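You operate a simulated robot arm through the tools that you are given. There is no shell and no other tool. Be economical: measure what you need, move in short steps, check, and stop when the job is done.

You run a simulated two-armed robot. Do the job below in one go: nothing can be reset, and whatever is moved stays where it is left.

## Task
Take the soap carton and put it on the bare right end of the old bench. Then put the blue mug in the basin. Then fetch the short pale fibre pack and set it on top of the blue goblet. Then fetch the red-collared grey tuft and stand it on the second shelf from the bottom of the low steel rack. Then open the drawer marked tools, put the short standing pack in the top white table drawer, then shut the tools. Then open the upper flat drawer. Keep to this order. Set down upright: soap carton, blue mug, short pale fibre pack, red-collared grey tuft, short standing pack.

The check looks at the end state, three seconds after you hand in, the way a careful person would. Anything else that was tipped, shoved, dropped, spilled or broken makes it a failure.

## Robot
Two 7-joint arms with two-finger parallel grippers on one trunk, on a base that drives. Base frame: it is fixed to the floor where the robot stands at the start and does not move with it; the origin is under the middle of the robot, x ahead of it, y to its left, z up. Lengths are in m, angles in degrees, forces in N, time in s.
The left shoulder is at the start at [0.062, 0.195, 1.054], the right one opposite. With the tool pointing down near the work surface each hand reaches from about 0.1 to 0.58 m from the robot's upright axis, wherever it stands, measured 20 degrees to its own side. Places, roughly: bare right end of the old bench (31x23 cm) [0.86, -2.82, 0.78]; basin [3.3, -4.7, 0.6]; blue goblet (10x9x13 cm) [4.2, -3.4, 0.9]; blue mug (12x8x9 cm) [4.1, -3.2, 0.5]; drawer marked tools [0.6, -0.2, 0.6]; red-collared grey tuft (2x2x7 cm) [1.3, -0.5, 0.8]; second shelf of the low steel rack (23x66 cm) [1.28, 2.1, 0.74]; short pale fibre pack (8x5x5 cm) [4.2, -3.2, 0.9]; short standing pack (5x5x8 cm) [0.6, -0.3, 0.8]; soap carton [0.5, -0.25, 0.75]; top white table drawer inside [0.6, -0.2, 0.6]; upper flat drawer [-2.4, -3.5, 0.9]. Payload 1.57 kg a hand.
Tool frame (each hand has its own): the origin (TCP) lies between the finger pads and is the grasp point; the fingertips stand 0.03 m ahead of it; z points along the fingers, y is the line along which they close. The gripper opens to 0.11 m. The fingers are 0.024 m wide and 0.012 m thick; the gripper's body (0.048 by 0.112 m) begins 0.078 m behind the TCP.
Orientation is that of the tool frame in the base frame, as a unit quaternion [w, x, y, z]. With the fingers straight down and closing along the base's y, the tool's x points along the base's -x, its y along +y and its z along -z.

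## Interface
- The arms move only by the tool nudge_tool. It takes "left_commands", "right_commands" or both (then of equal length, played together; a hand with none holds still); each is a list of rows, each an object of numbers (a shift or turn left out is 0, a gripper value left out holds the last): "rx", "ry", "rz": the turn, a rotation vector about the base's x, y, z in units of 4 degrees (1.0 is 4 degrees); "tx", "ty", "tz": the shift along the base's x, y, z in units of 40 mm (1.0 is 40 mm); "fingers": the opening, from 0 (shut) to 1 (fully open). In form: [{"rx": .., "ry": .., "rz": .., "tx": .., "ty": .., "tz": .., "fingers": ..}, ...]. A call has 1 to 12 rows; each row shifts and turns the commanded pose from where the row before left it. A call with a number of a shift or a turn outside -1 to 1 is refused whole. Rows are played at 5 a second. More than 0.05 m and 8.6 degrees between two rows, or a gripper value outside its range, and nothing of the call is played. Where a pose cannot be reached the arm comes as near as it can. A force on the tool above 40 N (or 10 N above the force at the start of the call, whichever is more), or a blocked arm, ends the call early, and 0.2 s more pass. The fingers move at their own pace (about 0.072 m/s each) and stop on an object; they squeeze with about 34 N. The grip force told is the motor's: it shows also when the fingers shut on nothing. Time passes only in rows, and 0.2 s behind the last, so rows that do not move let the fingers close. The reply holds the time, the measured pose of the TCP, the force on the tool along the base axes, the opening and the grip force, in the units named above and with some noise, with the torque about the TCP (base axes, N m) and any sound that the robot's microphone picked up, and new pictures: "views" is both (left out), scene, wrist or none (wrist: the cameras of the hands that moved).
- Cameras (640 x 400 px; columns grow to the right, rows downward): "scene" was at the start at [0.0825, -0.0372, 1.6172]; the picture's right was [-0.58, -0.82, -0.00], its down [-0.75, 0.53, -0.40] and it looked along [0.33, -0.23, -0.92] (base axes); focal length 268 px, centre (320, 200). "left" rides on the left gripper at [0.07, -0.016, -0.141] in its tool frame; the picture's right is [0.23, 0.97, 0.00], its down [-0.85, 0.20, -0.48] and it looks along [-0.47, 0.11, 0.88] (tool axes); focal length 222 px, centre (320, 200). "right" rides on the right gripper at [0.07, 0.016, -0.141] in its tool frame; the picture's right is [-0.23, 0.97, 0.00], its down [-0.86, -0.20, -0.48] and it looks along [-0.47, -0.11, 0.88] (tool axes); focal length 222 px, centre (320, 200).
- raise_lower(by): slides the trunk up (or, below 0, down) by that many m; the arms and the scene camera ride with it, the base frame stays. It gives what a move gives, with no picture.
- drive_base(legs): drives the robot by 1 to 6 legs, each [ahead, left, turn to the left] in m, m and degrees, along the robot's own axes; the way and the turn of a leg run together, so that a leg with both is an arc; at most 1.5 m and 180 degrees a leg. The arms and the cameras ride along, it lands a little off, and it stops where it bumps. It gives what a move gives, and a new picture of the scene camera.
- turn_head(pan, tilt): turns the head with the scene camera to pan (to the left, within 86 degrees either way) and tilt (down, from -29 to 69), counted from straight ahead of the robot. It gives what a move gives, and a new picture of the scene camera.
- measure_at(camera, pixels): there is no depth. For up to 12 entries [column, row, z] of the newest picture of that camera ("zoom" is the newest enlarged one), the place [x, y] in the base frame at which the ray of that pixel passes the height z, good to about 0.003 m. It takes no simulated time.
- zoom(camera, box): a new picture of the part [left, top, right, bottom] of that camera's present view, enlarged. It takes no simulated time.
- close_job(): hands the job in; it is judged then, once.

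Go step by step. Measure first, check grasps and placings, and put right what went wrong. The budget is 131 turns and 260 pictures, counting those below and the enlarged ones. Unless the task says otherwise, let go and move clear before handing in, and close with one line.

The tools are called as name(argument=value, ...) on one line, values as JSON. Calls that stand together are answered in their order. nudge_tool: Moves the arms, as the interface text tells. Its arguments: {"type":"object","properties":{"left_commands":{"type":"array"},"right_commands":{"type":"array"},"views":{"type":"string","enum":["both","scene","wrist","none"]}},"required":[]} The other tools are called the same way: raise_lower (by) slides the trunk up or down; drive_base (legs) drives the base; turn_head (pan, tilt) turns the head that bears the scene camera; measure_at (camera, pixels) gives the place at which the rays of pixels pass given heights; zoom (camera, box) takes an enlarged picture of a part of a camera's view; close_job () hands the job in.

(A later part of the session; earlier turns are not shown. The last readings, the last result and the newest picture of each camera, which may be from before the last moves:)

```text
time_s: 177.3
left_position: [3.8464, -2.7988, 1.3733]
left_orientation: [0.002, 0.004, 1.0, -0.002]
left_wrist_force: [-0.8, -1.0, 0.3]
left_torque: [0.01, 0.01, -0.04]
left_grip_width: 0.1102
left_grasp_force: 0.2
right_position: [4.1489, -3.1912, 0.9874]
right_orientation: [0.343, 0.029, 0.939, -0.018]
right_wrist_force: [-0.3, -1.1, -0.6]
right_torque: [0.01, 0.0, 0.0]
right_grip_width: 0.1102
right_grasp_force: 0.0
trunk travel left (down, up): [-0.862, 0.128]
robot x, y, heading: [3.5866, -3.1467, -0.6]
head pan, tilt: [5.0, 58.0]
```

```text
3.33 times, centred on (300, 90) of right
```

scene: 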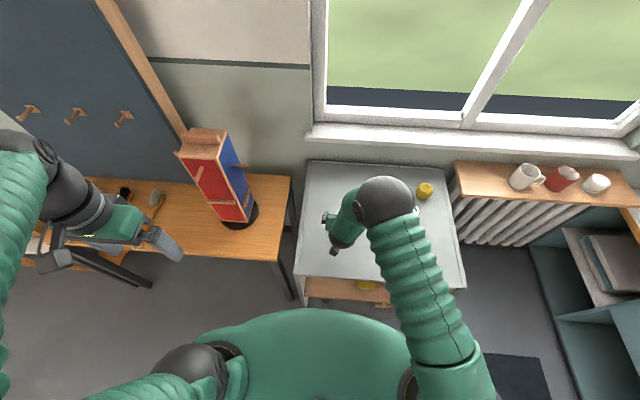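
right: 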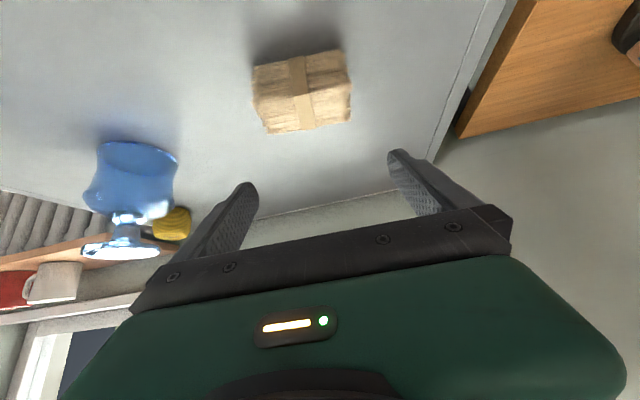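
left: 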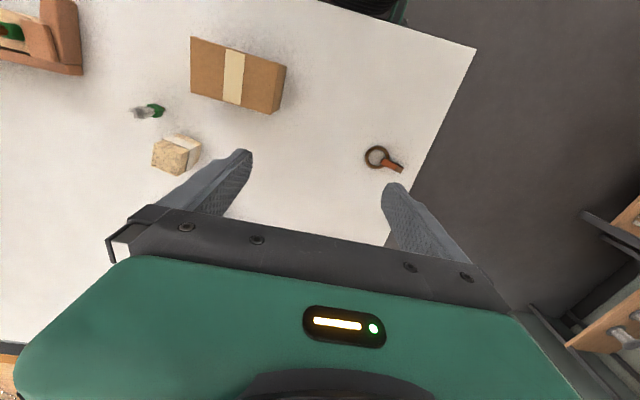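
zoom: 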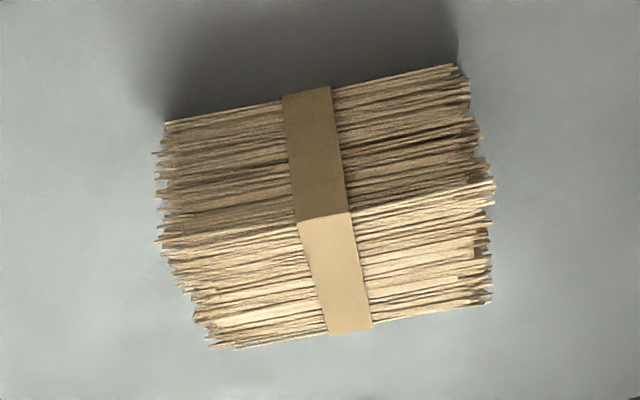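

Pack centre ≈(4.138,-3.192), turned ≈-9°. Adjust, descend to z≈0.905, and grip.

nudge_tool(right_commands=[{"rz": -0.6, "tx": -0.2}, {"rz": -0.5, "tx": -0.05}, {"tz": -0.5}, {"tz": -0.5}, {"tz": -0.5}, {"tz": -0.5}, {"fingers": 0}, {"fingers": 0}, {"fingers": 0}, {"tz": 0.05}, {"tz": 0.1}, {"tz": 0.15}])

```text
time_s: 179.9
left_position: [3.8463, -2.7982, 1.3738]
left_orientation: [0.002, 0.004, 1.0, -0.003]
left_wrist_force: [0.2, 0.2, -0.5]
left_torque: [0.02, -0.04, -0.01]
left_grip_width: 0.11
left_grasp_force: 0.0
right_position: [4.1385, -3.1916, 0.9177]
right_orientation: [0.341, 0.066, 0.937, -0.033]
right_wrist_force: [-0.3, 0.0, -1.7]
right_torque: [-0.01, 0.02, 0.03]
right_grip_width: 0.0795
right_grasp_force: 33.4
trunk travel left (down, up): [-0.862, 0.128]
robot x, y, heading: [3.5866, -3.1476, -0.4]
head pan, tilt: [5.0, 58.0]
```

scene: 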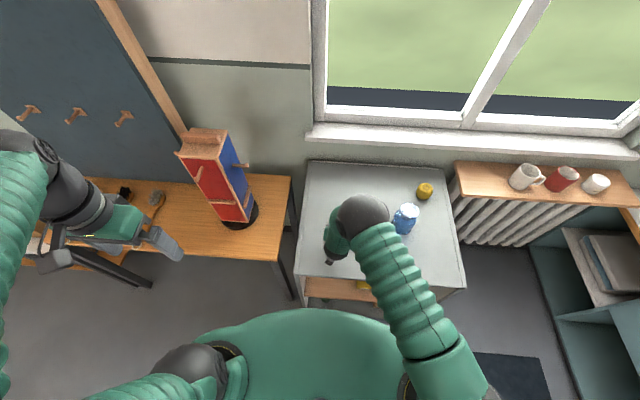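
right: 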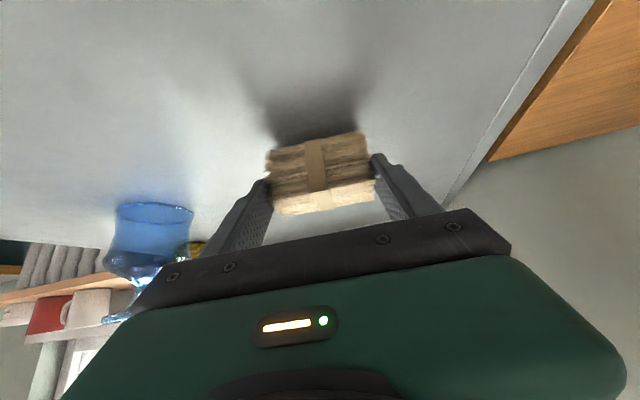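

Pack held. Raise and carry it over the goblet.

nudge_tool(right_commands=[{"tz": 0.3}, {"tz": 0.5}, {"tz": 0.6}, {"tz": 0.6}, {"tz": 0.6}, {"tz": 0.6}, {"tz": 0.6}, {"tz": 0.4}, {"ty": -0.3}, {"ty": -0.5}, {"ty": -0.5}, {"ty": -0.5}], views="none")

nudge_tool(right_commands=[{"ty": -0.5, "tx": 0.1}, {"ty": -0.5, "tx": 0.2}, {"ty": -0.5, "tx": 0.2}, {"ty": -0.5, "tx": 0.2}, {"ty": -0.5, "tx": 0.2}, {"ty": -0.5, "tx": 0.2}, {"ty": -0.5, "tx": 0.2}, {"ty": -0.4, "tx": 0.1}, {"ty": -0.2}], views="both")

```text
time_s: 182.5
left_position: [3.847, -2.8009, 1.3746]
left_orientation: [0.002, 0.004, 1.0, -0.002]
left_wrist_force: [1.5, 1.0, 0.5]
left_torque: [0.03, 0.01, 0.0]
left_grip_width: 0.11
left_grasp_force: 0.2
right_position: [4.1402, -3.2646, 1.0854]
right_orientation: [0.342, 0.066, 0.937, -0.03]
right_wrist_force: [-0.5, 0.1, -0.4]
right_torque: [0.0, 0.0, 0.0]
right_grip_width: 0.0791
right_grasp_force: 33.2
trunk travel left (down, up): [-0.862, 0.128]
robot x, y, heading: [3.5848, -3.1513, -0.7]
head pan, tilt: [5.0, 58.0]
```

```text
time_s: 184.5
left_position: [3.8473, -2.7996, 1.3733]
left_orientation: [0.002, 0.003, 1.0, -0.003]
left_wrist_force: [-0.2, -0.1, -0.1]
left_torque: [0.0, 0.03, 0.03]
left_grip_width: 0.1102
left_grasp_force: 0.1
right_position: [4.1953, -3.4299, 1.0847]
right_orientation: [0.342, 0.066, 0.937, -0.03]
right_wrist_force: [1.0, 0.3, -1.0]
right_torque: [-0.02, 0.0, -0.02]
right_grip_width: 0.0795
right_grasp_force: 33.7
trunk travel left (down, up): [-0.862, 0.128]
robot x, y, heading: [3.5889, -3.1499, -0.4]
head pan, tilt: [5.0, 58.0]
```

scene: 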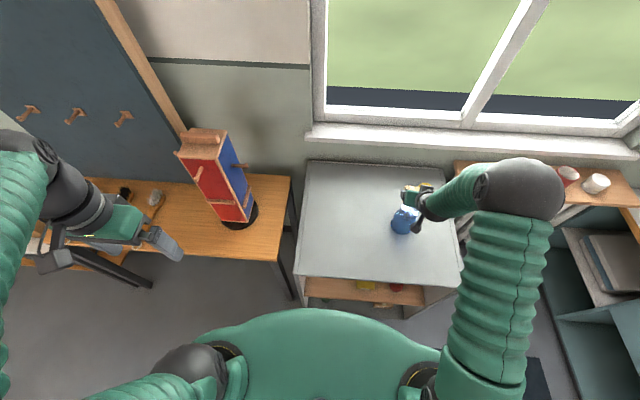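
right: 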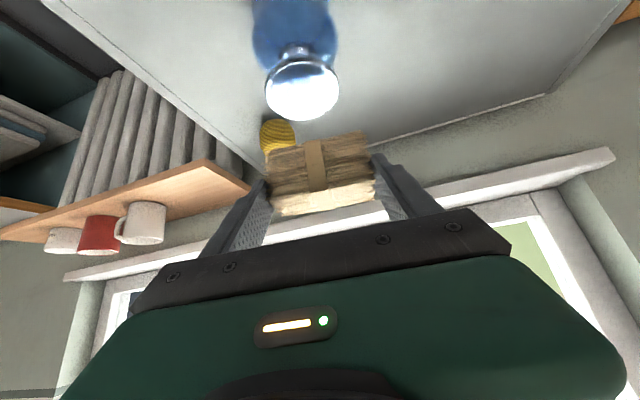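

Measure the goblet's disc (302,90) at z=1.0 from this view.

measure_at(camera="right", pixels=[[302, 90, 0.99], [302, 90, 1.0], [302, 90, 1.01], [265, 90, 1.0], [339, 90, 1.0], [302, 60, 1.0], [302, 121, 1.0]])

```text
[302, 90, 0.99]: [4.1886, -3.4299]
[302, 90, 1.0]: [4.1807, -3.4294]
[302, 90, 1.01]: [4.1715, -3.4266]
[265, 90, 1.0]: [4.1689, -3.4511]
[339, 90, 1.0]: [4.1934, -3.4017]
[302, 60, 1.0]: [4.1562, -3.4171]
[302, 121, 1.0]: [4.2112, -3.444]
```

Alignment within a few mm (disc ≈(4.19,-3.429)). Lower gently.

nudge_tool(right_commands=[{"tz": -0.3, "tx": -0.05}, {"tz": -0.3}, {"tz": -0.3}, {"tz": -0.1}, {"tz": -0.1}, {}], views="wrist")

```text
time_s: 185.9
left_position: [3.8469, -2.7992, 1.3733]
left_orientation: [0.002, 0.004, 1.0, -0.003]
left_wrist_force: [-0.1, 0.2, -0.1]
left_torque: [0.02, -0.02, -0.03]
left_grip_width: 0.1103
left_grasp_force: 0.0
right_position: [4.1936, -3.4283, 1.0411]
right_orientation: [0.342, 0.066, 0.937, -0.031]
right_wrist_force: [0.9, 0.5, -1.8]
right_torque: [-0.02, 0.01, 0.01]
right_grip_width: 0.0792
right_grasp_force: 33.8
trunk travel left (down, up): [-0.862, 0.128]
robot x, y, heading: [3.5841, -3.1481, -0.7]
head pan, tilt: [5.0, 58.0]
```

right: 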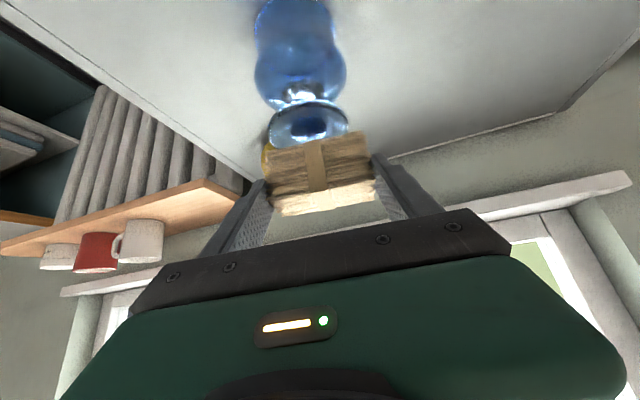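

nudge_tool(right_commands=[{"tz": -0.06}, {"tz": -0.06}, {"tz": -0.06}, {"tz": -0.05}, {}], views="both")

zoom(camera="scene", box=[360, 160, 460, 250])

```text
time_s: 187.1
left_position: [3.8459, -2.7993, 1.3731]
left_orientation: [0.002, 0.003, 1.0, -0.003]
left_wrist_force: [0.0, -0.3, -0.4]
left_torque: [0.0, -0.04, 0.02]
left_grip_width: 0.1097
left_grasp_force: 0.0
right_position: [4.193, -3.4302, 1.0315]
right_orientation: [0.341, 0.066, 0.937, -0.031]
right_wrist_force: [0.1, 0.5, -1.4]
right_torque: [0.01, 0.0, -0.01]
right_grip_width: 0.0794
right_grasp_force: 34.0
trunk travel left (down, up): [-0.862, 0.128]
robot x, y, heading: [3.5843, -3.1499, -0.4]
head pan, tilt: [5.0, 58.0]
```

scene: 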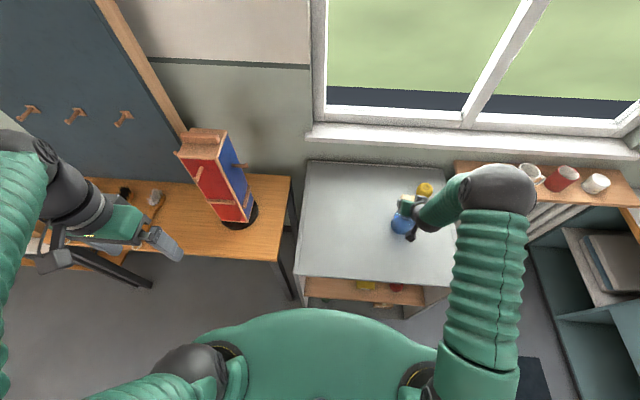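
right: 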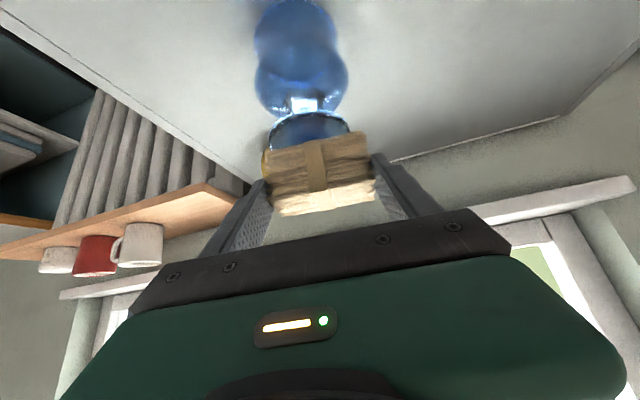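

```text
4.44 times, centred on (410, 205) of scene
```

zoom: 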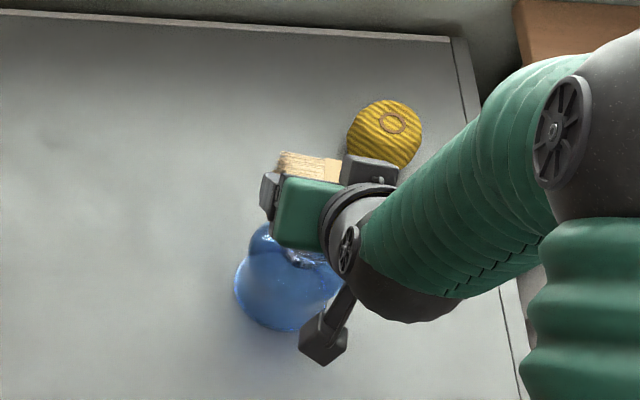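

nudge_tool(right_commands=[{"tz": -0.06}, {"tz": -0.06}, {"tz": -0.06}, {}], views="wrist")

```text
time_s: 188.1
left_position: [3.8442, -2.7989, 1.3747]
left_orientation: [0.004, 0.004, 1.0, -0.002]
left_wrist_force: [1.1, -0.3, 0.9]
left_torque: [0.01, 0.04, 0.03]
left_grip_width: 0.11
left_grasp_force: 0.1
right_position: [4.1931, -3.429, 1.0289]
right_orientation: [0.346, 0.066, 0.935, -0.033]
right_wrist_force: [1.7, -2.9, 21.3]
right_torque: [0.38, -0.17, -0.05]
right_grip_width: 0.0794
right_grasp_force: 34.1
trunk travel left (down, up): [-0.862, 0.128]
robot x, y, heading: [3.5849, -3.1505, -0.8]
head pan, tilt: [5.0, 58.0]
```

right: 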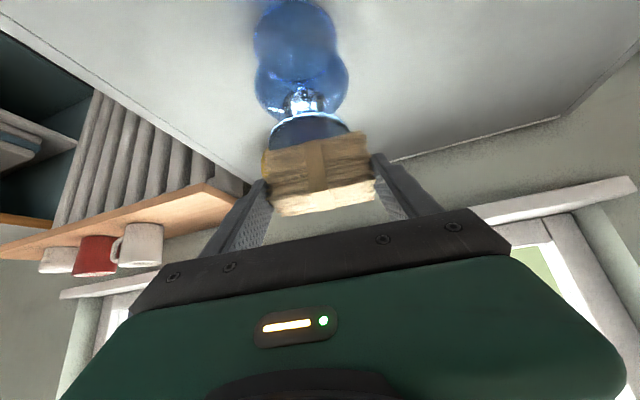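

Contact. Check the overlap: disc front edge (308,113) vs pack's front bottom edge (315,143).

measure_at(camera="right", pixels=[[308, 114, 0.993], [315, 144, 0.993], [267, 150, 0.993], [365, 134, 0.993], [268, 130, 0.993], [349, 128, 0.993]])

zoom(camera="right", box=[240, 80, 400, 220])

```text
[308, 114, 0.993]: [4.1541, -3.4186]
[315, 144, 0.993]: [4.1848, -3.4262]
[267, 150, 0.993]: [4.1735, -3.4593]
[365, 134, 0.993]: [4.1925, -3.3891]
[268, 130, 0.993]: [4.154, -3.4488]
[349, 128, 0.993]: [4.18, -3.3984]
```

```text
2.86 times, centred on (320, 150) of right
```

zoom: 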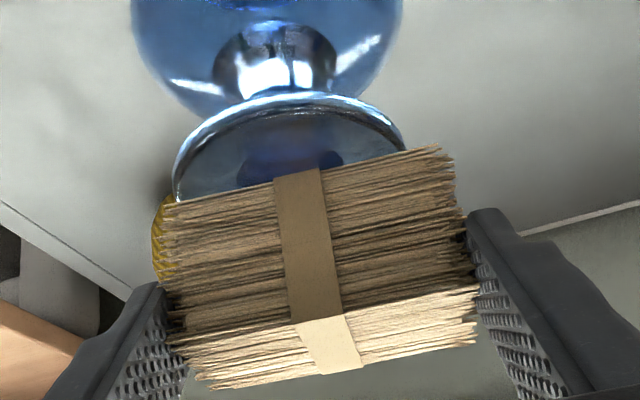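

Pack is ~2 cm too far back relative to the disc. Raise 8 mm, shift −2 cm in x, lower again.

nudge_tool(right_commands=[{"tz": 0.15}, {"tz": 0.15}, {"tx": -0.25}, {"tx": -0.25}, {}, {"tz": -0.1}, {"tz": -0.07}, {}], views="wrist")

```text
time_s: 189.9
left_position: [3.8458, -2.8005, 1.3725]
left_orientation: [0.002, 0.003, 1.0, -0.002]
left_wrist_force: [-0.9, -0.4, -1.2]
left_torque: [-0.01, 0.01, 0.01]
left_grip_width: 0.1101
left_grasp_force: 0.0
right_position: [4.1729, -3.4287, 1.0299]
right_orientation: [0.341, 0.067, 0.937, -0.031]
right_wrist_force: [-0.5, 0.0, -1.6]
right_torque: [0.0, -0.04, -0.01]
right_grip_width: 0.0794
right_grasp_force: 34.5
trunk travel left (down, up): [-0.862, 0.128]
robot x, y, heading: [3.5877, -3.1483, -0.5]
head pan, tilt: [5.0, 58.0]
```

right: 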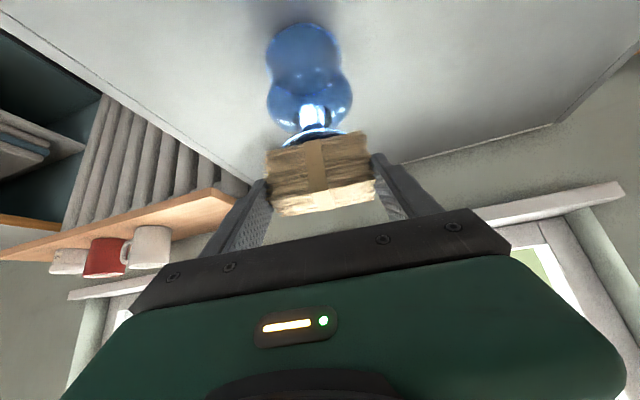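

Only a small strip of disc is left in front now. Lower to contact.

nudge_tool(right_commands=[{"tz": -0.04}, {"tz": -0.04}, {}], views="none")

```text
time_s: 190.7
left_position: [3.8453, -2.7991, 1.3736]
left_orientation: [0.002, 0.004, 1.0, -0.002]
left_wrist_force: [0.0, -0.3, -1.1]
left_torque: [0.01, 0.03, -0.01]
left_grip_width: 0.11
left_grasp_force: 0.1
right_position: [4.1726, -3.4288, 1.029]
right_orientation: [0.344, 0.066, 0.936, -0.031]
right_wrist_force: [0.2, -1.2, 9.5]
right_torque: [0.21, -0.12, 0.01]
right_grip_width: 0.0796
right_grasp_force: 34.0
trunk travel left (down, up): [-0.862, 0.128]
robot x, y, heading: [3.5855, -3.1485, -0.6]
head pan, tilt: [5.0, 58.0]
```

nudge_tool(right_commands=[{"tz": 0.02}, {"fingers": 0.8}, {"fingers": 1}, {}, {"tx": -0.2, "tz": 0.15}, {"tx": -0.4, "tz": 0.3}, {"tx": -0.6, "tz": 0.4}, {"tx": -0.7, "tz": 0.4}, {"tx": -0.8}, {"tx": -0.8}])

```text
time_s: 192.9
left_position: [3.8463, -2.7995, 1.3743]
left_orientation: [0.003, 0.004, 1.0, -0.002]
left_wrist_force: [0.1, 0.2, -0.3]
left_torque: [0.05, -0.01, 0.0]
left_grip_width: 0.1099
left_grasp_force: 0.0
right_position: [4.0322, -3.4281, 1.0782]
right_orientation: [0.343, 0.066, 0.937, -0.032]
right_wrist_force: [-0.5, -0.1, 0.7]
right_torque: [0.0, -0.05, 0.01]
right_grip_width: 0.11
right_grasp_force: 0.0
trunk travel left (down, up): [-0.862, 0.128]
robot x, y, heading: [3.5858, -3.1451, -0.5]
head pan, tilt: [5.0, 58.0]
```

scene: 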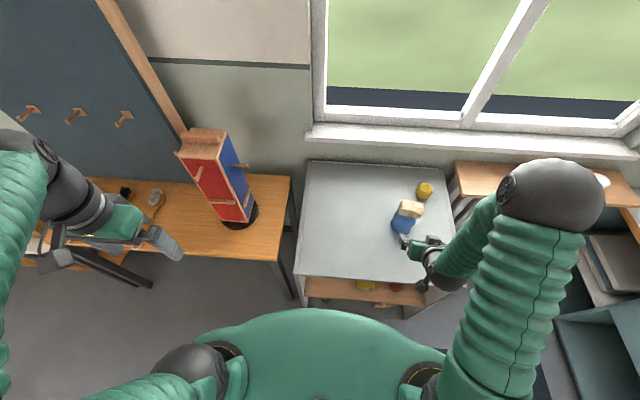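
right: 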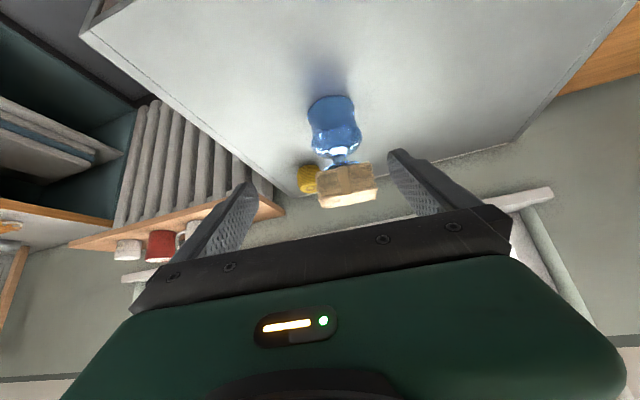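

The pack rests on the goblet. Next the red-collared tuft on the white table's far side: back off, move along the aisle to the left and look.

drive_base(legs=[[-0.5, 0, 0], [0, 1.4, 0], [0, 1.2, 0]])

turn_head(pan=84, tilt=25)

```text
time_s: 208.2
left_position: [3.3832, -0.1893, 1.3737]
left_orientation: [0.002, 0.009, 1.0, -0.002]
left_wrist_force: [0.1, 0.0, -0.2]
left_torque: [-0.02, 0.01, 0.03]
left_grip_width: 0.1101
left_grasp_force: 0.0
right_position: [3.5619, -0.8195, 1.0783]
right_orientation: [0.341, 0.071, 0.937, -0.032]
right_wrist_force: [0.8, -0.5, 0.8]
right_torque: [0.04, -0.05, -0.02]
right_grip_width: 0.1103
right_grasp_force: 0.0
trunk travel left (down, up): [-0.862, 0.128]
robot x, y, heading: [3.1182, -0.5364, -1.2]
head pan, tilt: [5.0, 58.0]
```

scene: 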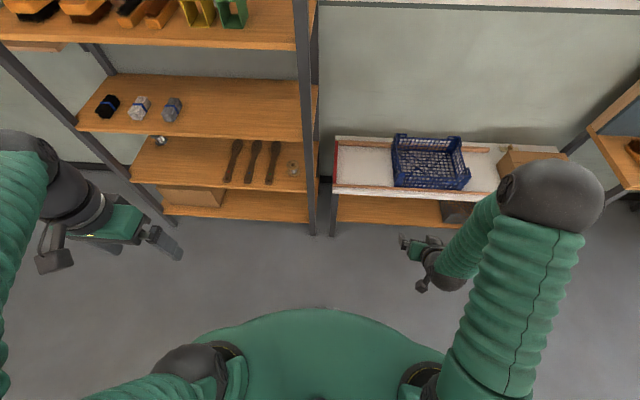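

```text
time_s: 209.7
left_position: [3.3823, -0.1886, 1.3735]
left_orientation: [0.002, 0.009, 1.0, -0.002]
left_wrist_force: [-0.9, -0.7, 0.3]
left_torque: [0.04, 0.01, 0.01]
left_grip_width: 0.1099
left_grasp_force: 0.1
right_position: [3.5623, -0.8195, 1.0785]
right_orientation: [0.341, 0.069, 0.937, -0.031]
right_wrist_force: [0.7, 0.5, 0.2]
right_torque: [0.0, -0.01, 0.03]
right_grip_width: 0.1098
right_grasp_force: 0.1
trunk travel left (down, up): [-0.862, 0.128]
robot x, y, heading: [3.1182, -0.535, -1.0]
head pan, tilt: [84.0, 25.0]
```

scene: 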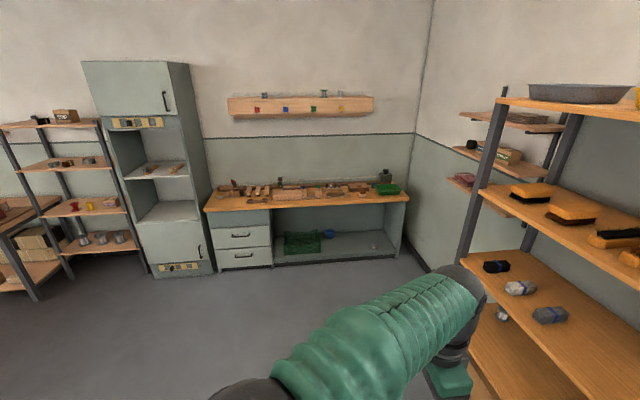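

Low steel rack is visible at the left (y≈2.1). Turn to face −x and look for the white table's far side.

drive_base(legs=[[0, 0, 90], [0, 0, 91]])

turn_head(pan=0, tilt=30)

```text
time_s: 217.8
left_position: [2.8676, -0.8908, 1.3728]
left_orientation: [-0.002, 1.0, 0.011, -0.002]
left_wrist_force: [-0.1, 0.9, 0.4]
left_torque: [0.0, 0.01, 0.01]
left_grip_width: 0.1102
left_grasp_force: 0.0
right_position: [2.663, -0.267, 1.0787]
right_orientation: [-0.026, 0.938, -0.052, -0.342]
right_wrist_force: [-0.7, -0.1, 0.1]
right_torque: [-0.02, -0.01, 0.02]
right_grip_width: 0.1098
right_grasp_force: 0.1
trunk travel left (down, up): [-0.862, 0.128]
robot x, y, heading: [3.1165, -0.5346, -178.8]
head pan, tilt: [84.0, 25.0]
```

scene: 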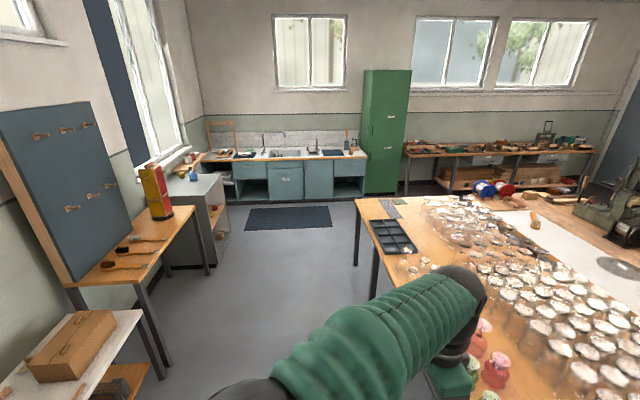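

```text
time_s: 219.4
left_position: [2.8685, -0.8911, 1.3734]
left_orientation: [-0.003, 1.0, 0.01, -0.002]
left_wrist_force: [-0.1, -1.1, 0.6]
left_torque: [0.02, 0.0, 0.02]
left_grip_width: 0.11
left_grasp_force: 0.2
right_position: [2.6629, -0.2683, 1.0792]
right_orientation: [-0.026, 0.938, -0.052, -0.343]
right_wrist_force: [0.0, 0.2, 0.5]
right_torque: [0.04, -0.02, 0.01]
right_grip_width: 0.1099
right_grasp_force: 0.1
trunk travel left (down, up): [-0.862, 0.128]
robot x, y, heading: [3.1156, -0.532, -178.9]
head pan, tilt: [0.0, 30.0]
```

scene: 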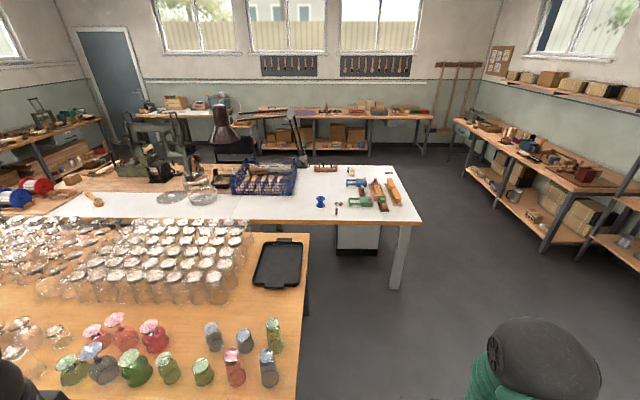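

measure_at(camera="scene", pixels=[[421, 221, 0.78], [315, 222, 0.78], [308, 236, 0.8], [298, 395, 0.8], [337, 213, 0.78], [320, 206, 0.78], [395, 288, 0.0]])

zoom(camera="scene", box=[280, 150, 440, 250])

```text
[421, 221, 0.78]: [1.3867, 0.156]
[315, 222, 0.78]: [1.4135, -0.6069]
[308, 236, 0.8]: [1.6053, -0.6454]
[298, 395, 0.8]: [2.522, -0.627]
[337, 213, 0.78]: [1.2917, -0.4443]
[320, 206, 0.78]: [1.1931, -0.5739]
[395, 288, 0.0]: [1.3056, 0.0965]
```

```text
4.00 times, centred on (360, 200) of scene
```

zoom: 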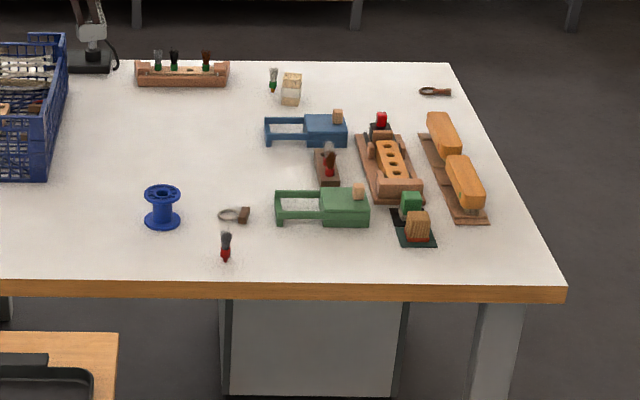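

Tuft stands near (1.29,-0.45) at the far edge; glass table's corner is at (1.605,-0.645). I'll use the left hand pitched 45°, robot at about (1.9,-0.22). Prepare both hands.

nudge_tool(left_commands=[{"ry": 0.94}, {"ry": 0.94}, {"ry": 0.94}, {"ry": 0.94}, {"ry": 0.94}, {"ry": 0.94}, {"ry": 0.94}, {"ry": 0.94}, {"ry": 0.94}, {"ry": 0.94}, {"ry": 0.94}, {"ry": 0.94}], right_commands=[{"tz": 0.6, "tx": 0.25}, {"tz": 0.6, "tx": 0.25}, {"tz": 0.6, "tx": 0.25}, {"tz": 0.6, "tx": 0.25}, {"tz": 0.6, "tx": 0.25}, {"tz": 0.6, "tx": 0.25}, {"tz": 0.6}, {"tz": 0.6}, {"tz": 0.6}, {"tz": 0.6}, {"tz": 0.6}, {"tz": 0.6}], views="none")

drive_base(legs=[[0.6, -0.32, -1], [0.6, 0, 0]])

turn_head(pan=15, tilt=50)

```text
time_s: 222.0
left_position: [2.8339, -0.9405, 1.3149]
left_orientation: [-0.008, 0.923, 0.009, -0.386]
left_wrist_force: [-0.8, 0.5, -0.6]
left_torque: [0.02, -0.01, 0.02]
left_grip_width: 0.11
left_grasp_force: 0.2
left hand out of reach, approached as far as the arm can: row 1, 2, 3, 4, 6, 7, 8, 9, 10, 11, 12
right_position: [2.6622, -0.258, 1.3399]
right_orientation: [-0.027, 0.938, -0.052, -0.342]
right_wrist_force: [-0.6, -0.9, -0.1]
right_torque: [0.0, 0.0, -0.05]
right_grip_width: 0.1098
right_grasp_force: 0.1
right hand out of reach, approached as far as the arm can: row 1, 2, 3, 4, 5, 6, 9, 10
trunk travel left (down, up): [-0.862, 0.128]
robot x, y, heading: [3.1187, -0.5329, -178.9]
head pan, tilt: [0.0, 30.0]
```

```text
time_s: 228.7
left_position: [1.6289, -0.6204, 1.3149]
left_orientation: [-0.012, 0.922, 0.0, -0.386]
left_wrist_force: [0.5, -0.5, 0.0]
left_torque: [-0.03, 0.01, 0.0]
left_grip_width: 0.1102
left_grasp_force: 0.0
right_position: [1.4686, 0.066, 1.3398]
right_orientation: [-0.029, 0.937, -0.06, -0.343]
right_wrist_force: [0.7, -1.0, 0.1]
right_torque: [0.01, 0.01, 0.01]
right_grip_width: 0.1103
right_grasp_force: 0.1
trunk travel left (down, up): [-0.862, 0.128]
robot x, y, heading: [1.9188, -0.2192, -180.0]
head pan, tilt: [0.0, 30.0]
```

scene: 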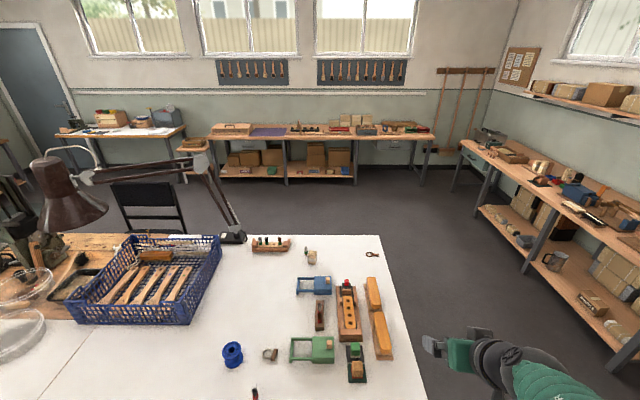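

```text
time_s: 229.6
left_position: [1.6268, -0.6204, 1.3151]
left_orientation: [-0.012, 0.923, 0.0, -0.385]
left_wrist_force: [0.0, -1.0, -0.2]
left_torque: [-0.02, 0.0, 0.0]
left_grip_width: 0.11
left_grasp_force: 0.0
right_position: [1.4676, 0.0645, 1.3386]
right_orientation: [-0.029, 0.937, -0.06, -0.343]
right_wrist_force: [0.0, 0.1, -0.1]
right_torque: [-0.02, -0.02, 0.01]
right_grip_width: 0.11
right_grasp_force: 0.0
trunk travel left (down, up): [-0.862, 0.128]
robot x, y, heading: [1.9218, -0.2211, -179.9]
head pan, tilt: [15.0, 50.0]
```

scene: 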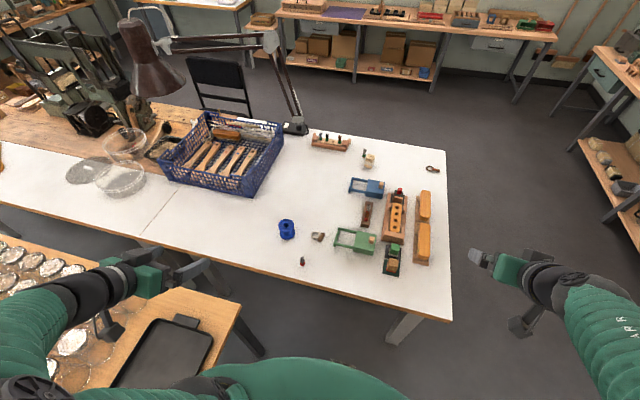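

zoom(camera="scene", box=[260, 210, 360, 290])

measure_at(camera="scene", pixels=[[303, 264, 0.78], [303, 257, 0.85], [300, 275, 0.78], [303, 261, 0.8]])

```text
5.00 times, centred on (310, 250) of scene
```

zoom: 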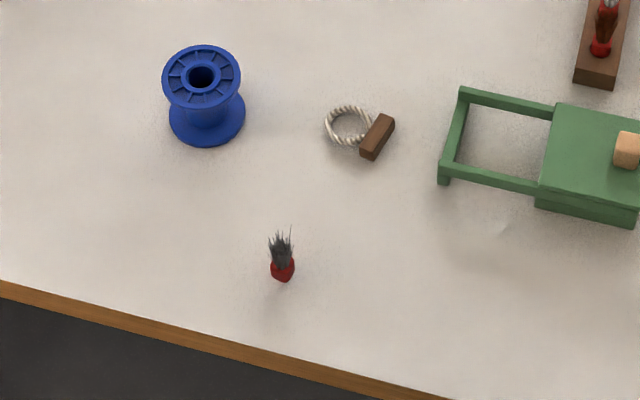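

```text
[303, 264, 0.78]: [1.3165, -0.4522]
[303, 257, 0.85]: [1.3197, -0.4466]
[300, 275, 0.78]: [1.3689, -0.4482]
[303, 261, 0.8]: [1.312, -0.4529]
```

Tuft base ≈(1.317,-0.452). Center the left hand at y≈-0.45, lower the trunk 0.3, and look.

nudge_tool(left_commands=[{"ty": 0.7, "tx": -0.3, "fingers": 0.6}, {"ty": 0.7, "tx": -0.3}, {"ty": 0.7, "tx": -0.3}, {"ty": 0.7, "tx": -0.3}, {"ty": 0.7, "tx": -0.3}, {"ty": 0.7, "tx": -0.3}], views="none")

raise_lower(by=-0.3)

nudge_tool(left_commands=[{"tz": -0.5, "tx": -0.6}, {"tz": -0.5, "tx": -0.6}, {"tz": -0.5, "tx": -0.6}, {"tx": -0.6}], views="wrist")

```text
time_s: 231.0
left_position: [1.5268, -0.5371, 1.3342]
left_orientation: [-0.01, 0.923, 0.002, -0.384]
left_wrist_force: [0.7, -0.3, -0.3]
left_torque: [0.0, -0.01, 0.0]
left_grip_width: 0.066
left_grasp_force: 0.0
left hand out of reach, approached as far as the arm can: row 1, 2, 3, 4, 5, 6
right_position: [1.4652, 0.0663, 1.337]
right_orientation: [-0.029, 0.937, -0.06, -0.342]
right_wrist_force: [-0.1, -0.1, 0.1]
right_torque: [-0.03, 0.01, 0.01]
right_grip_width: 0.11
right_grasp_force: 0.1
trunk travel left (down, up): [-0.862, 0.128]
robot x, y, heading: [1.9154, -0.2179, -179.9]
head pan, tilt: [15.0, 50.0]
```

```text
time_s: 234.0
left_position: [1.5274, -0.5383, 1.0335]
left_orientation: [-0.011, 0.923, 0.001, -0.384]
left_wrist_force: [-0.3, -0.2, 0.8]
left_torque: [-0.02, -0.03, -0.05]
left_grip_width: 0.0659
left_grasp_force: 0.1
right_position: [1.4674, 0.0665, 1.0391]
right_orientation: [-0.028, 0.937, -0.059, -0.343]
right_wrist_force: [-0.3, 0.1, -1.3]
right_torque: [-0.01, 0.01, 0.0]
right_grip_width: 0.1101
right_grasp_force: 0.1
trunk travel left (down, up): [-0.562, 0.428]
robot x, y, heading: [1.9154, -0.2166, -179.6]
head pan, tilt: [15.0, 50.0]
```

```text
time_s: 235.0
left_position: [1.4298, -0.5382, 0.9739]
left_orientation: [-0.011, 0.924, 0.001, -0.383]
left_wrist_force: [-0.2, 0.8, 0.3]
left_torque: [-0.01, 0.02, -0.04]
left_grip_width: 0.0662
left_grasp_force: 0.1
right_position: [1.4658, 0.0656, 1.0384]
right_orientation: [-0.029, 0.937, -0.06, -0.342]
right_wrist_force: [-0.1, 0.1, 0.5]
right_torque: [-0.02, 0.0, 0.04]
right_grip_width: 0.1099
right_grasp_force: 0.1
trunk travel left (down, up): [-0.562, 0.428]
robot x, y, heading: [1.9201, -0.2202, -179.9]
head pan, tilt: [15.0, 50.0]
```

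left: 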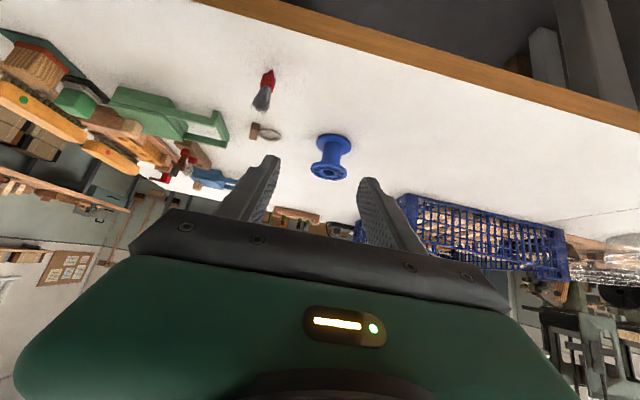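

measure_at(camera="left", pixels=[[268, 73, 0.785], [267, 85, 0.8], [262, 108, 0.85]])

```text
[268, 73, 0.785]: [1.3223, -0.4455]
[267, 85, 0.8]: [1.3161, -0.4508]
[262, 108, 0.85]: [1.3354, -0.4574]
```

Tuft at ≈(1.319,-0.451). Move above it and descend.

nudge_tool(left_commands=[{"ty": 0.75}, {"ty": 0.75}, {"ty": 0.67}, {"tx": -0.8, "tz": -0.5}, {"tx": -0.8, "tz": -0.5}, {"tx": -0.8, "tz": -0.5}, {"tz": -0.3}, {}], views="wrist")

```text
time_s: 236.8
left_position: [1.3348, -0.4517, 0.9016]
left_orientation: [-0.011, 0.923, 0.0, -0.385]
left_wrist_force: [0.0, 1.1, -0.2]
left_torque: [-0.02, -0.01, -0.02]
left_grip_width: 0.0659
left_grasp_force: 0.0
right_position: [1.4665, 0.0663, 1.0384]
right_orientation: [-0.029, 0.937, -0.06, -0.342]
right_wrist_force: [0.4, -0.2, 0.7]
right_torque: [-0.02, 0.03, 0.03]
right_grip_width: 0.1099
right_grasp_force: 0.0
trunk travel left (down, up): [-0.562, 0.428]
robot x, y, heading: [1.92, -0.2213, -180.0]
head pan, tilt: [15.0, 50.0]
```

left: 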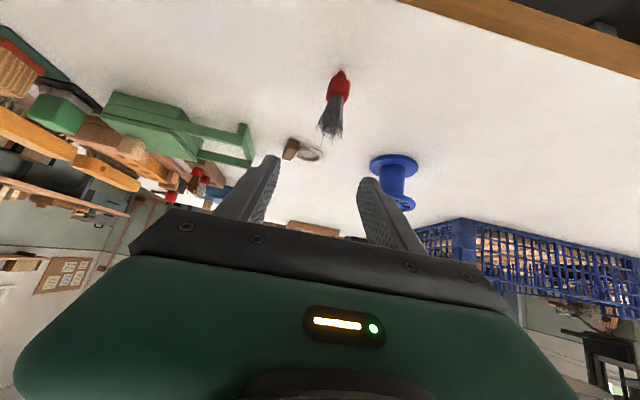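

measure_at(camera="left", pixels=[[340, 73, 0.785], [338, 90, 0.8], [330, 130, 0.85]])

nudge_tool(left_commands=[{"tz": -0.5}, {"tz": -0.5}, {"tz": -0.5}, {"tz": -0.4}], views="wrist")

```text
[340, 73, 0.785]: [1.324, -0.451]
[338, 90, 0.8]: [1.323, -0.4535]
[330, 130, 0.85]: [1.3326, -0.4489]
```

```text
time_s: 237.8
left_position: [1.3341, -0.4509, 0.8265]
left_orientation: [-0.01, 0.923, 0.001, -0.385]
left_wrist_force: [0.0, 0.1, -0.1]
left_torque: [0.02, 0.02, 0.02]
left_grip_width: 0.0659
left_grasp_force: 0.1
right_position: [1.4658, 0.067, 1.038]
right_orientation: [-0.029, 0.937, -0.06, -0.342]
right_wrist_force: [-0.7, 0.1, -0.6]
right_torque: [-0.02, -0.04, 0.0]
right_grip_width: 0.11
right_grasp_force: 0.1
trunk travel left (down, up): [-0.562, 0.428]
robot x, y, heading: [1.9179, -0.2182, -179.9]
head pan, tilt: [15.0, 50.0]
```

left: 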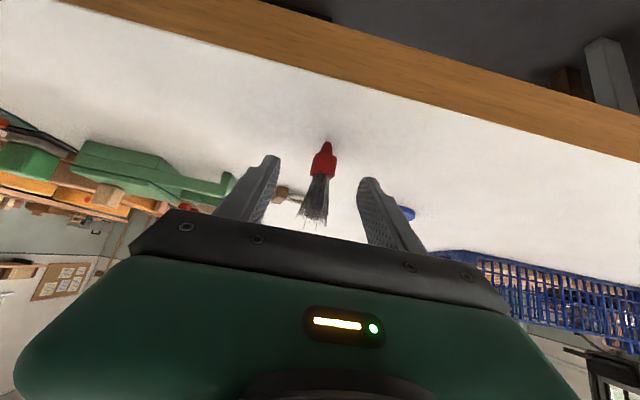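

Tuft sits between the fingers. Lower a bit more and close on the collar.

nudge_tool(left_commands=[{"tz": -0.2}, {"tz": -0.12, "tx": -0.1}, {"fingers": 0}, {"fingers": 0}, {"fingers": 0}, {"fingers": 0}, {"tz": 0.05}, {"tz": 0.1}, {"tz": 0.15}, {"tz": 0.2}], views="wrist")

```text
time_s: 240.0
left_position: [1.3324, -0.4673, 0.8327]
left_orientation: [-0.004, 0.923, 0.013, -0.383]
left_wrist_force: [0.5, 0.0, 0.4]
left_torque: [-0.01, -0.01, -0.04]
left_grip_width: 0.0166
left_grasp_force: 31.6
right_position: [1.4665, 0.0667, 1.0373]
right_orientation: [-0.029, 0.937, -0.061, -0.343]
right_wrist_force: [0.7, -0.5, 0.0]
right_torque: [0.05, -0.01, -0.02]
right_grip_width: 0.1097
right_grasp_force: 0.0
trunk travel left (down, up): [-0.562, 0.428]
robot x, y, heading: [1.9163, -0.2188, -179.9]
head pan, tilt: [15.0, 50.0]
```

left: 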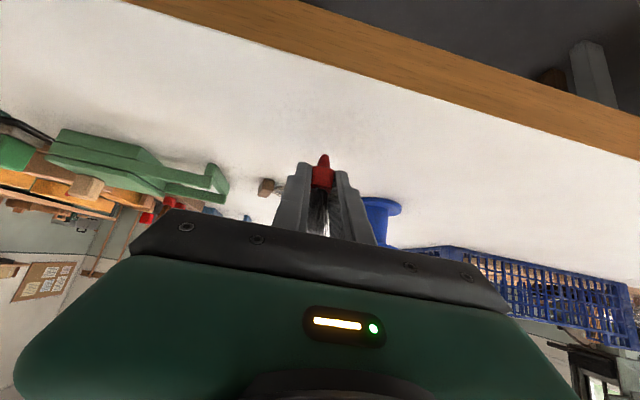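

Tuft held (0.0166). Lift, back away from the table, then turn to +y toward the low rack.

nudge_tool(left_commands=[{"tz": 0.4}, {"tz": 0.6}, {"tz": 0.6}, {"tz": 0.6}, {"tz": 0.6}, {"tz": 0.4}], views="wrist")

drive_base(legs=[[-0.4, 0, 0], [0, 0, -90], [0.9, 0.6, 0]])

turn_head(pan=15, tilt=28)

```text
time_s: 241.6
left_position: [1.3355, -0.4884, 0.9598]
left_orientation: [0.007, 0.924, 0.031, -0.381]
left_wrist_force: [-0.1, 0.0, 0.1]
left_torque: [0.03, 0.0, 0.0]
left_grip_width: 0.0162
left_grasp_force: 31.5
right_position: [1.4664, 0.0673, 1.039]
right_orientation: [-0.03, 0.937, -0.061, -0.343]
right_wrist_force: [0.2, -0.3, -0.2]
right_torque: [-0.03, 0.01, 0.01]
right_grip_width: 0.11
right_grasp_force: 0.0
trunk travel left (down, up): [-0.562, 0.428]
robot x, y, heading: [1.9162, -0.2175, -180.0]
head pan, tilt: [15.0, 50.0]
stopped in row 6 (left hand): the arm was blocked; the commanded pose is now the measured one
```

left: 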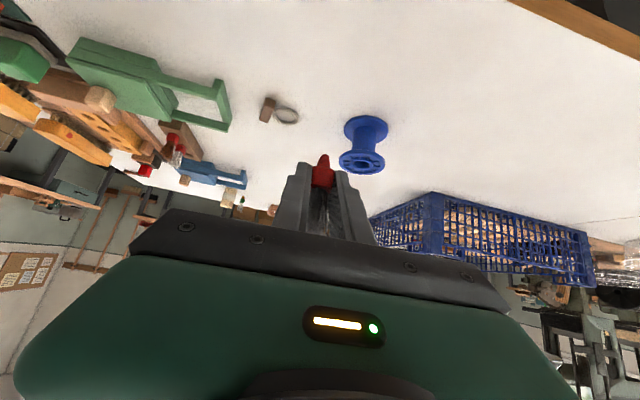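

```text
time_s: 253.1
left_position: [1.4762, 1.2797, 0.9598]
left_orientation: [-0.268, 0.668, -0.638, -0.272]
left_wrist_force: [0.7, -0.2, -1.0]
left_torque: [-0.01, -0.02, 0.03]
left_grip_width: 0.0162
left_grasp_force: 32.0
right_position: [2.027, 1.1373, 1.0378]
right_orientation: [0.264, -0.614, 0.71, 0.22]
right_wrist_force: [0.3, -0.9, -0.7]
right_torque: [-0.05, 0.0, -0.03]
right_grip_width: 0.1102
right_grasp_force: 0.2
trunk travel left (down, up): [-0.562, 0.428]
robot x, y, heading: [1.7312, 0.6902, 89.3]
head pan, tilt: [15.0, 50.0]
```

scene: 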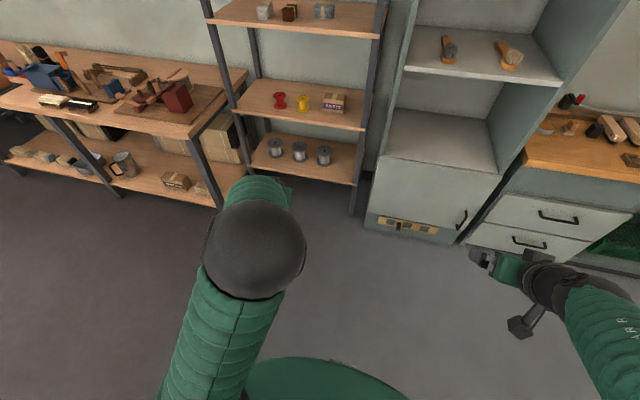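

```text
time_s: 253.9
left_position: [1.4742, 1.2797, 0.96]
left_orientation: [-0.268, 0.67, -0.637, -0.272]
left_wrist_force: [-0.4, 0.0, 0.1]
left_torque: [0.0, 0.02, 0.0]
left_grip_width: 0.0164
left_grasp_force: 31.8
right_position: [2.0255, 1.1381, 1.04]
right_orientation: [0.264, -0.614, 0.711, 0.219]
right_wrist_force: [0.8, -0.2, -0.4]
right_torque: [0.01, 0.01, 0.04]
right_grip_width: 0.11
right_grasp_force: 0.1
trunk travel left (down, up): [-0.562, 0.428]
robot x, y, heading: [1.7279, 0.6883, 89.1]
head pan, tilt: [15.0, 28.0]
```

scene: 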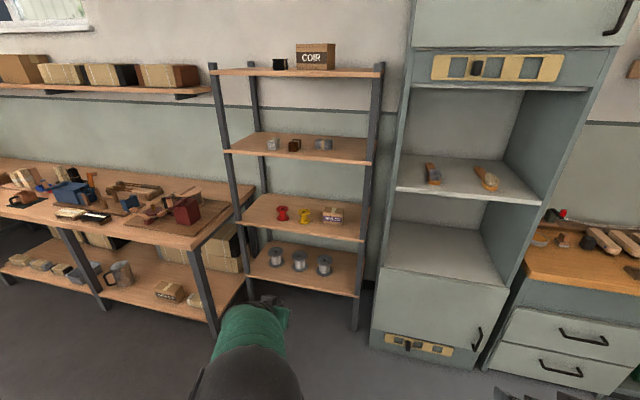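

Second shelf from bottom holds red, yellow and box at row ~215. Zoom and measure.

zoom(camera="scene", box=[220, 130, 390, 300])

measure_at(camera="scene", pixels=[[240, 224, 0.73], [362, 242, 0.73], [282, 221, 0.74], [305, 223, 0.74], [332, 224, 0.74], [256, 195, 0.74], [227, 154, 1.1], [370, 164, 1.1], [270, 222, 0.74], [352, 235, 0.74]])

```text
2.35 times, centred on (305, 215) of scene
```

zoom: 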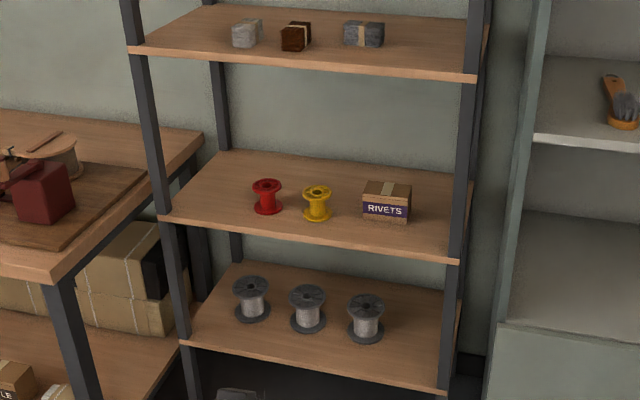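

```text
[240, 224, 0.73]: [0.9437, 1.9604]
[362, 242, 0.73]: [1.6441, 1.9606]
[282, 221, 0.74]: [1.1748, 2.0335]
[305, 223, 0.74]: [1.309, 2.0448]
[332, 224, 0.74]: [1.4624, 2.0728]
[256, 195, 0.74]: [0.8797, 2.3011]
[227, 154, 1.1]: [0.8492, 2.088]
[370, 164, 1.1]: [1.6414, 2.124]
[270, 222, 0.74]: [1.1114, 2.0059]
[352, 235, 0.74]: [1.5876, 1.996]
```

Shelf: x 0.94–1.64, front y≈1.96, z≈0.74; free spot left of the red spool at (1.06,2.04). Drive nearer, stopping short of the rack.

measure_at(camera="scene", pixels=[[190, 248, 0.78], [253, 188, 0.78], [213, 333, 0.0], [213, 325, 0.0]])

drive_base(legs=[[0.3, 0.42, 0.8], [0.24, 0, 0]])

turn_head(pan=20, tilt=45)

```text
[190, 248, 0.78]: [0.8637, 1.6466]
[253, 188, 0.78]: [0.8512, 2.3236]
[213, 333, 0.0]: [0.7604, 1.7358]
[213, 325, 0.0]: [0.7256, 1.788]
```

```text
time_s: 258.3
left_position: [1.0478, 1.8159, 0.9608]
left_orientation: [-0.268, 0.674, -0.632, -0.274]
left_wrist_force: [0.7, 0.3, 0.0]
left_torque: [-0.04, 0.01, 0.03]
left_grip_width: 0.0162
left_grasp_force: 31.5
right_position: [1.6, 1.6822, 1.0386]
right_orientation: [0.263, -0.62, 0.705, 0.222]
right_wrist_force: [0.0, 0.5, -0.7]
right_torque: [0.03, 0.05, 0.0]
right_grip_width: 0.11
right_grasp_force: 0.1
trunk travel left (down, up): [-0.562, 0.428]
robot x, y, heading: [1.3137, 1.2375, 90.3]
head pan, tilt: [15.0, 28.0]
```

scene: 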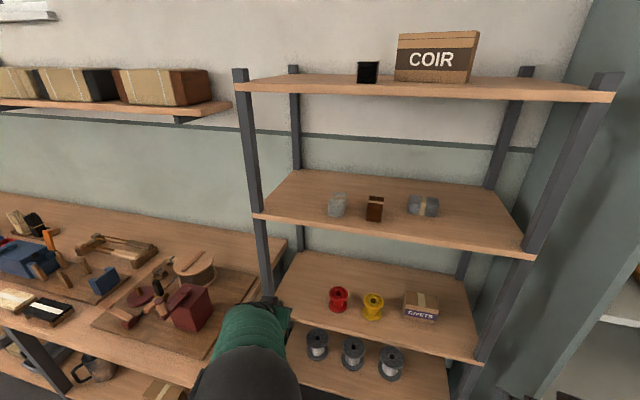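

```text
time_s: 259.1
left_position: [1.0466, 1.8165, 0.9605]
left_orientation: [-0.267, 0.675, -0.631, -0.274]
left_wrist_force: [-0.1, 0.5, 0.1]
left_torque: [0.01, 0.0, 0.01]
left_grip_width: 0.0162
left_grasp_force: 32.1
right_position: [1.6006, 1.683, 1.0376]
right_orientation: [0.263, -0.62, 0.706, 0.222]
right_wrist_force: [0.3, -0.3, -0.5]
right_torque: [-0.01, 0.01, -0.01]
right_grip_width: 0.1099
right_grasp_force: 0.1
trunk travel left (down, up): [-0.562, 0.428]
robot x, y, heading: [1.3124, 1.2351, 90.2]
head pan, tilt: [20.0, 45.0]
```

scene: 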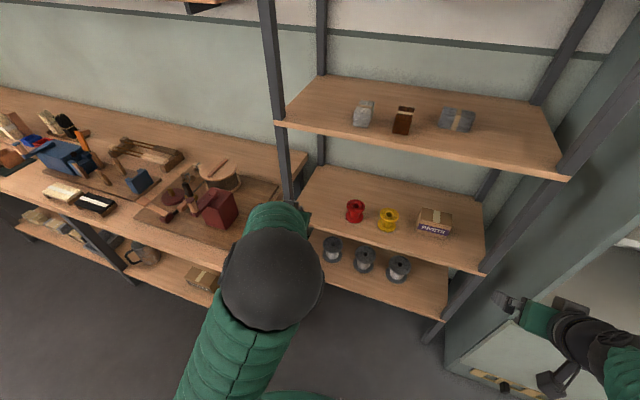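

zoom(camera="left", box=[0, 0, 640, 400])

measure_at(camera="scene", pixels=[[487, 273, 0.72], [487, 273, 0.74], [487, 273, 0.76], [355, 222, 0.74], [355, 222, 0.76], [390, 231, 0.74], [572, 177, 1.15], [572, 177, 1.1], [276, 124, 1.1], [276, 124, 1.15]])

```text
1.00 times, centred on (320, 200) of left (not enlarged: the box is as wide or as high as the picture)
```

zoom: 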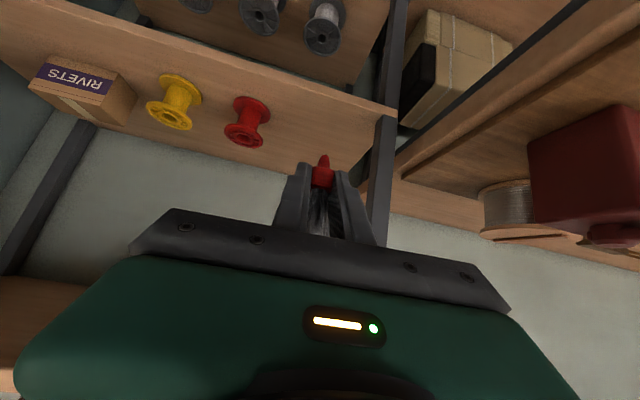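

```text
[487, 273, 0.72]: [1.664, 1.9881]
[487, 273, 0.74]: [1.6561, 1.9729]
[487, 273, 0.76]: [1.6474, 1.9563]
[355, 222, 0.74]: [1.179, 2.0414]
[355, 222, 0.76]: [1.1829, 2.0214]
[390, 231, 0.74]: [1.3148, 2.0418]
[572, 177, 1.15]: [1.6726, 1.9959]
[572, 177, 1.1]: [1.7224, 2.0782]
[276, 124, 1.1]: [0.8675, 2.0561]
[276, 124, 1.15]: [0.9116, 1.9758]
```

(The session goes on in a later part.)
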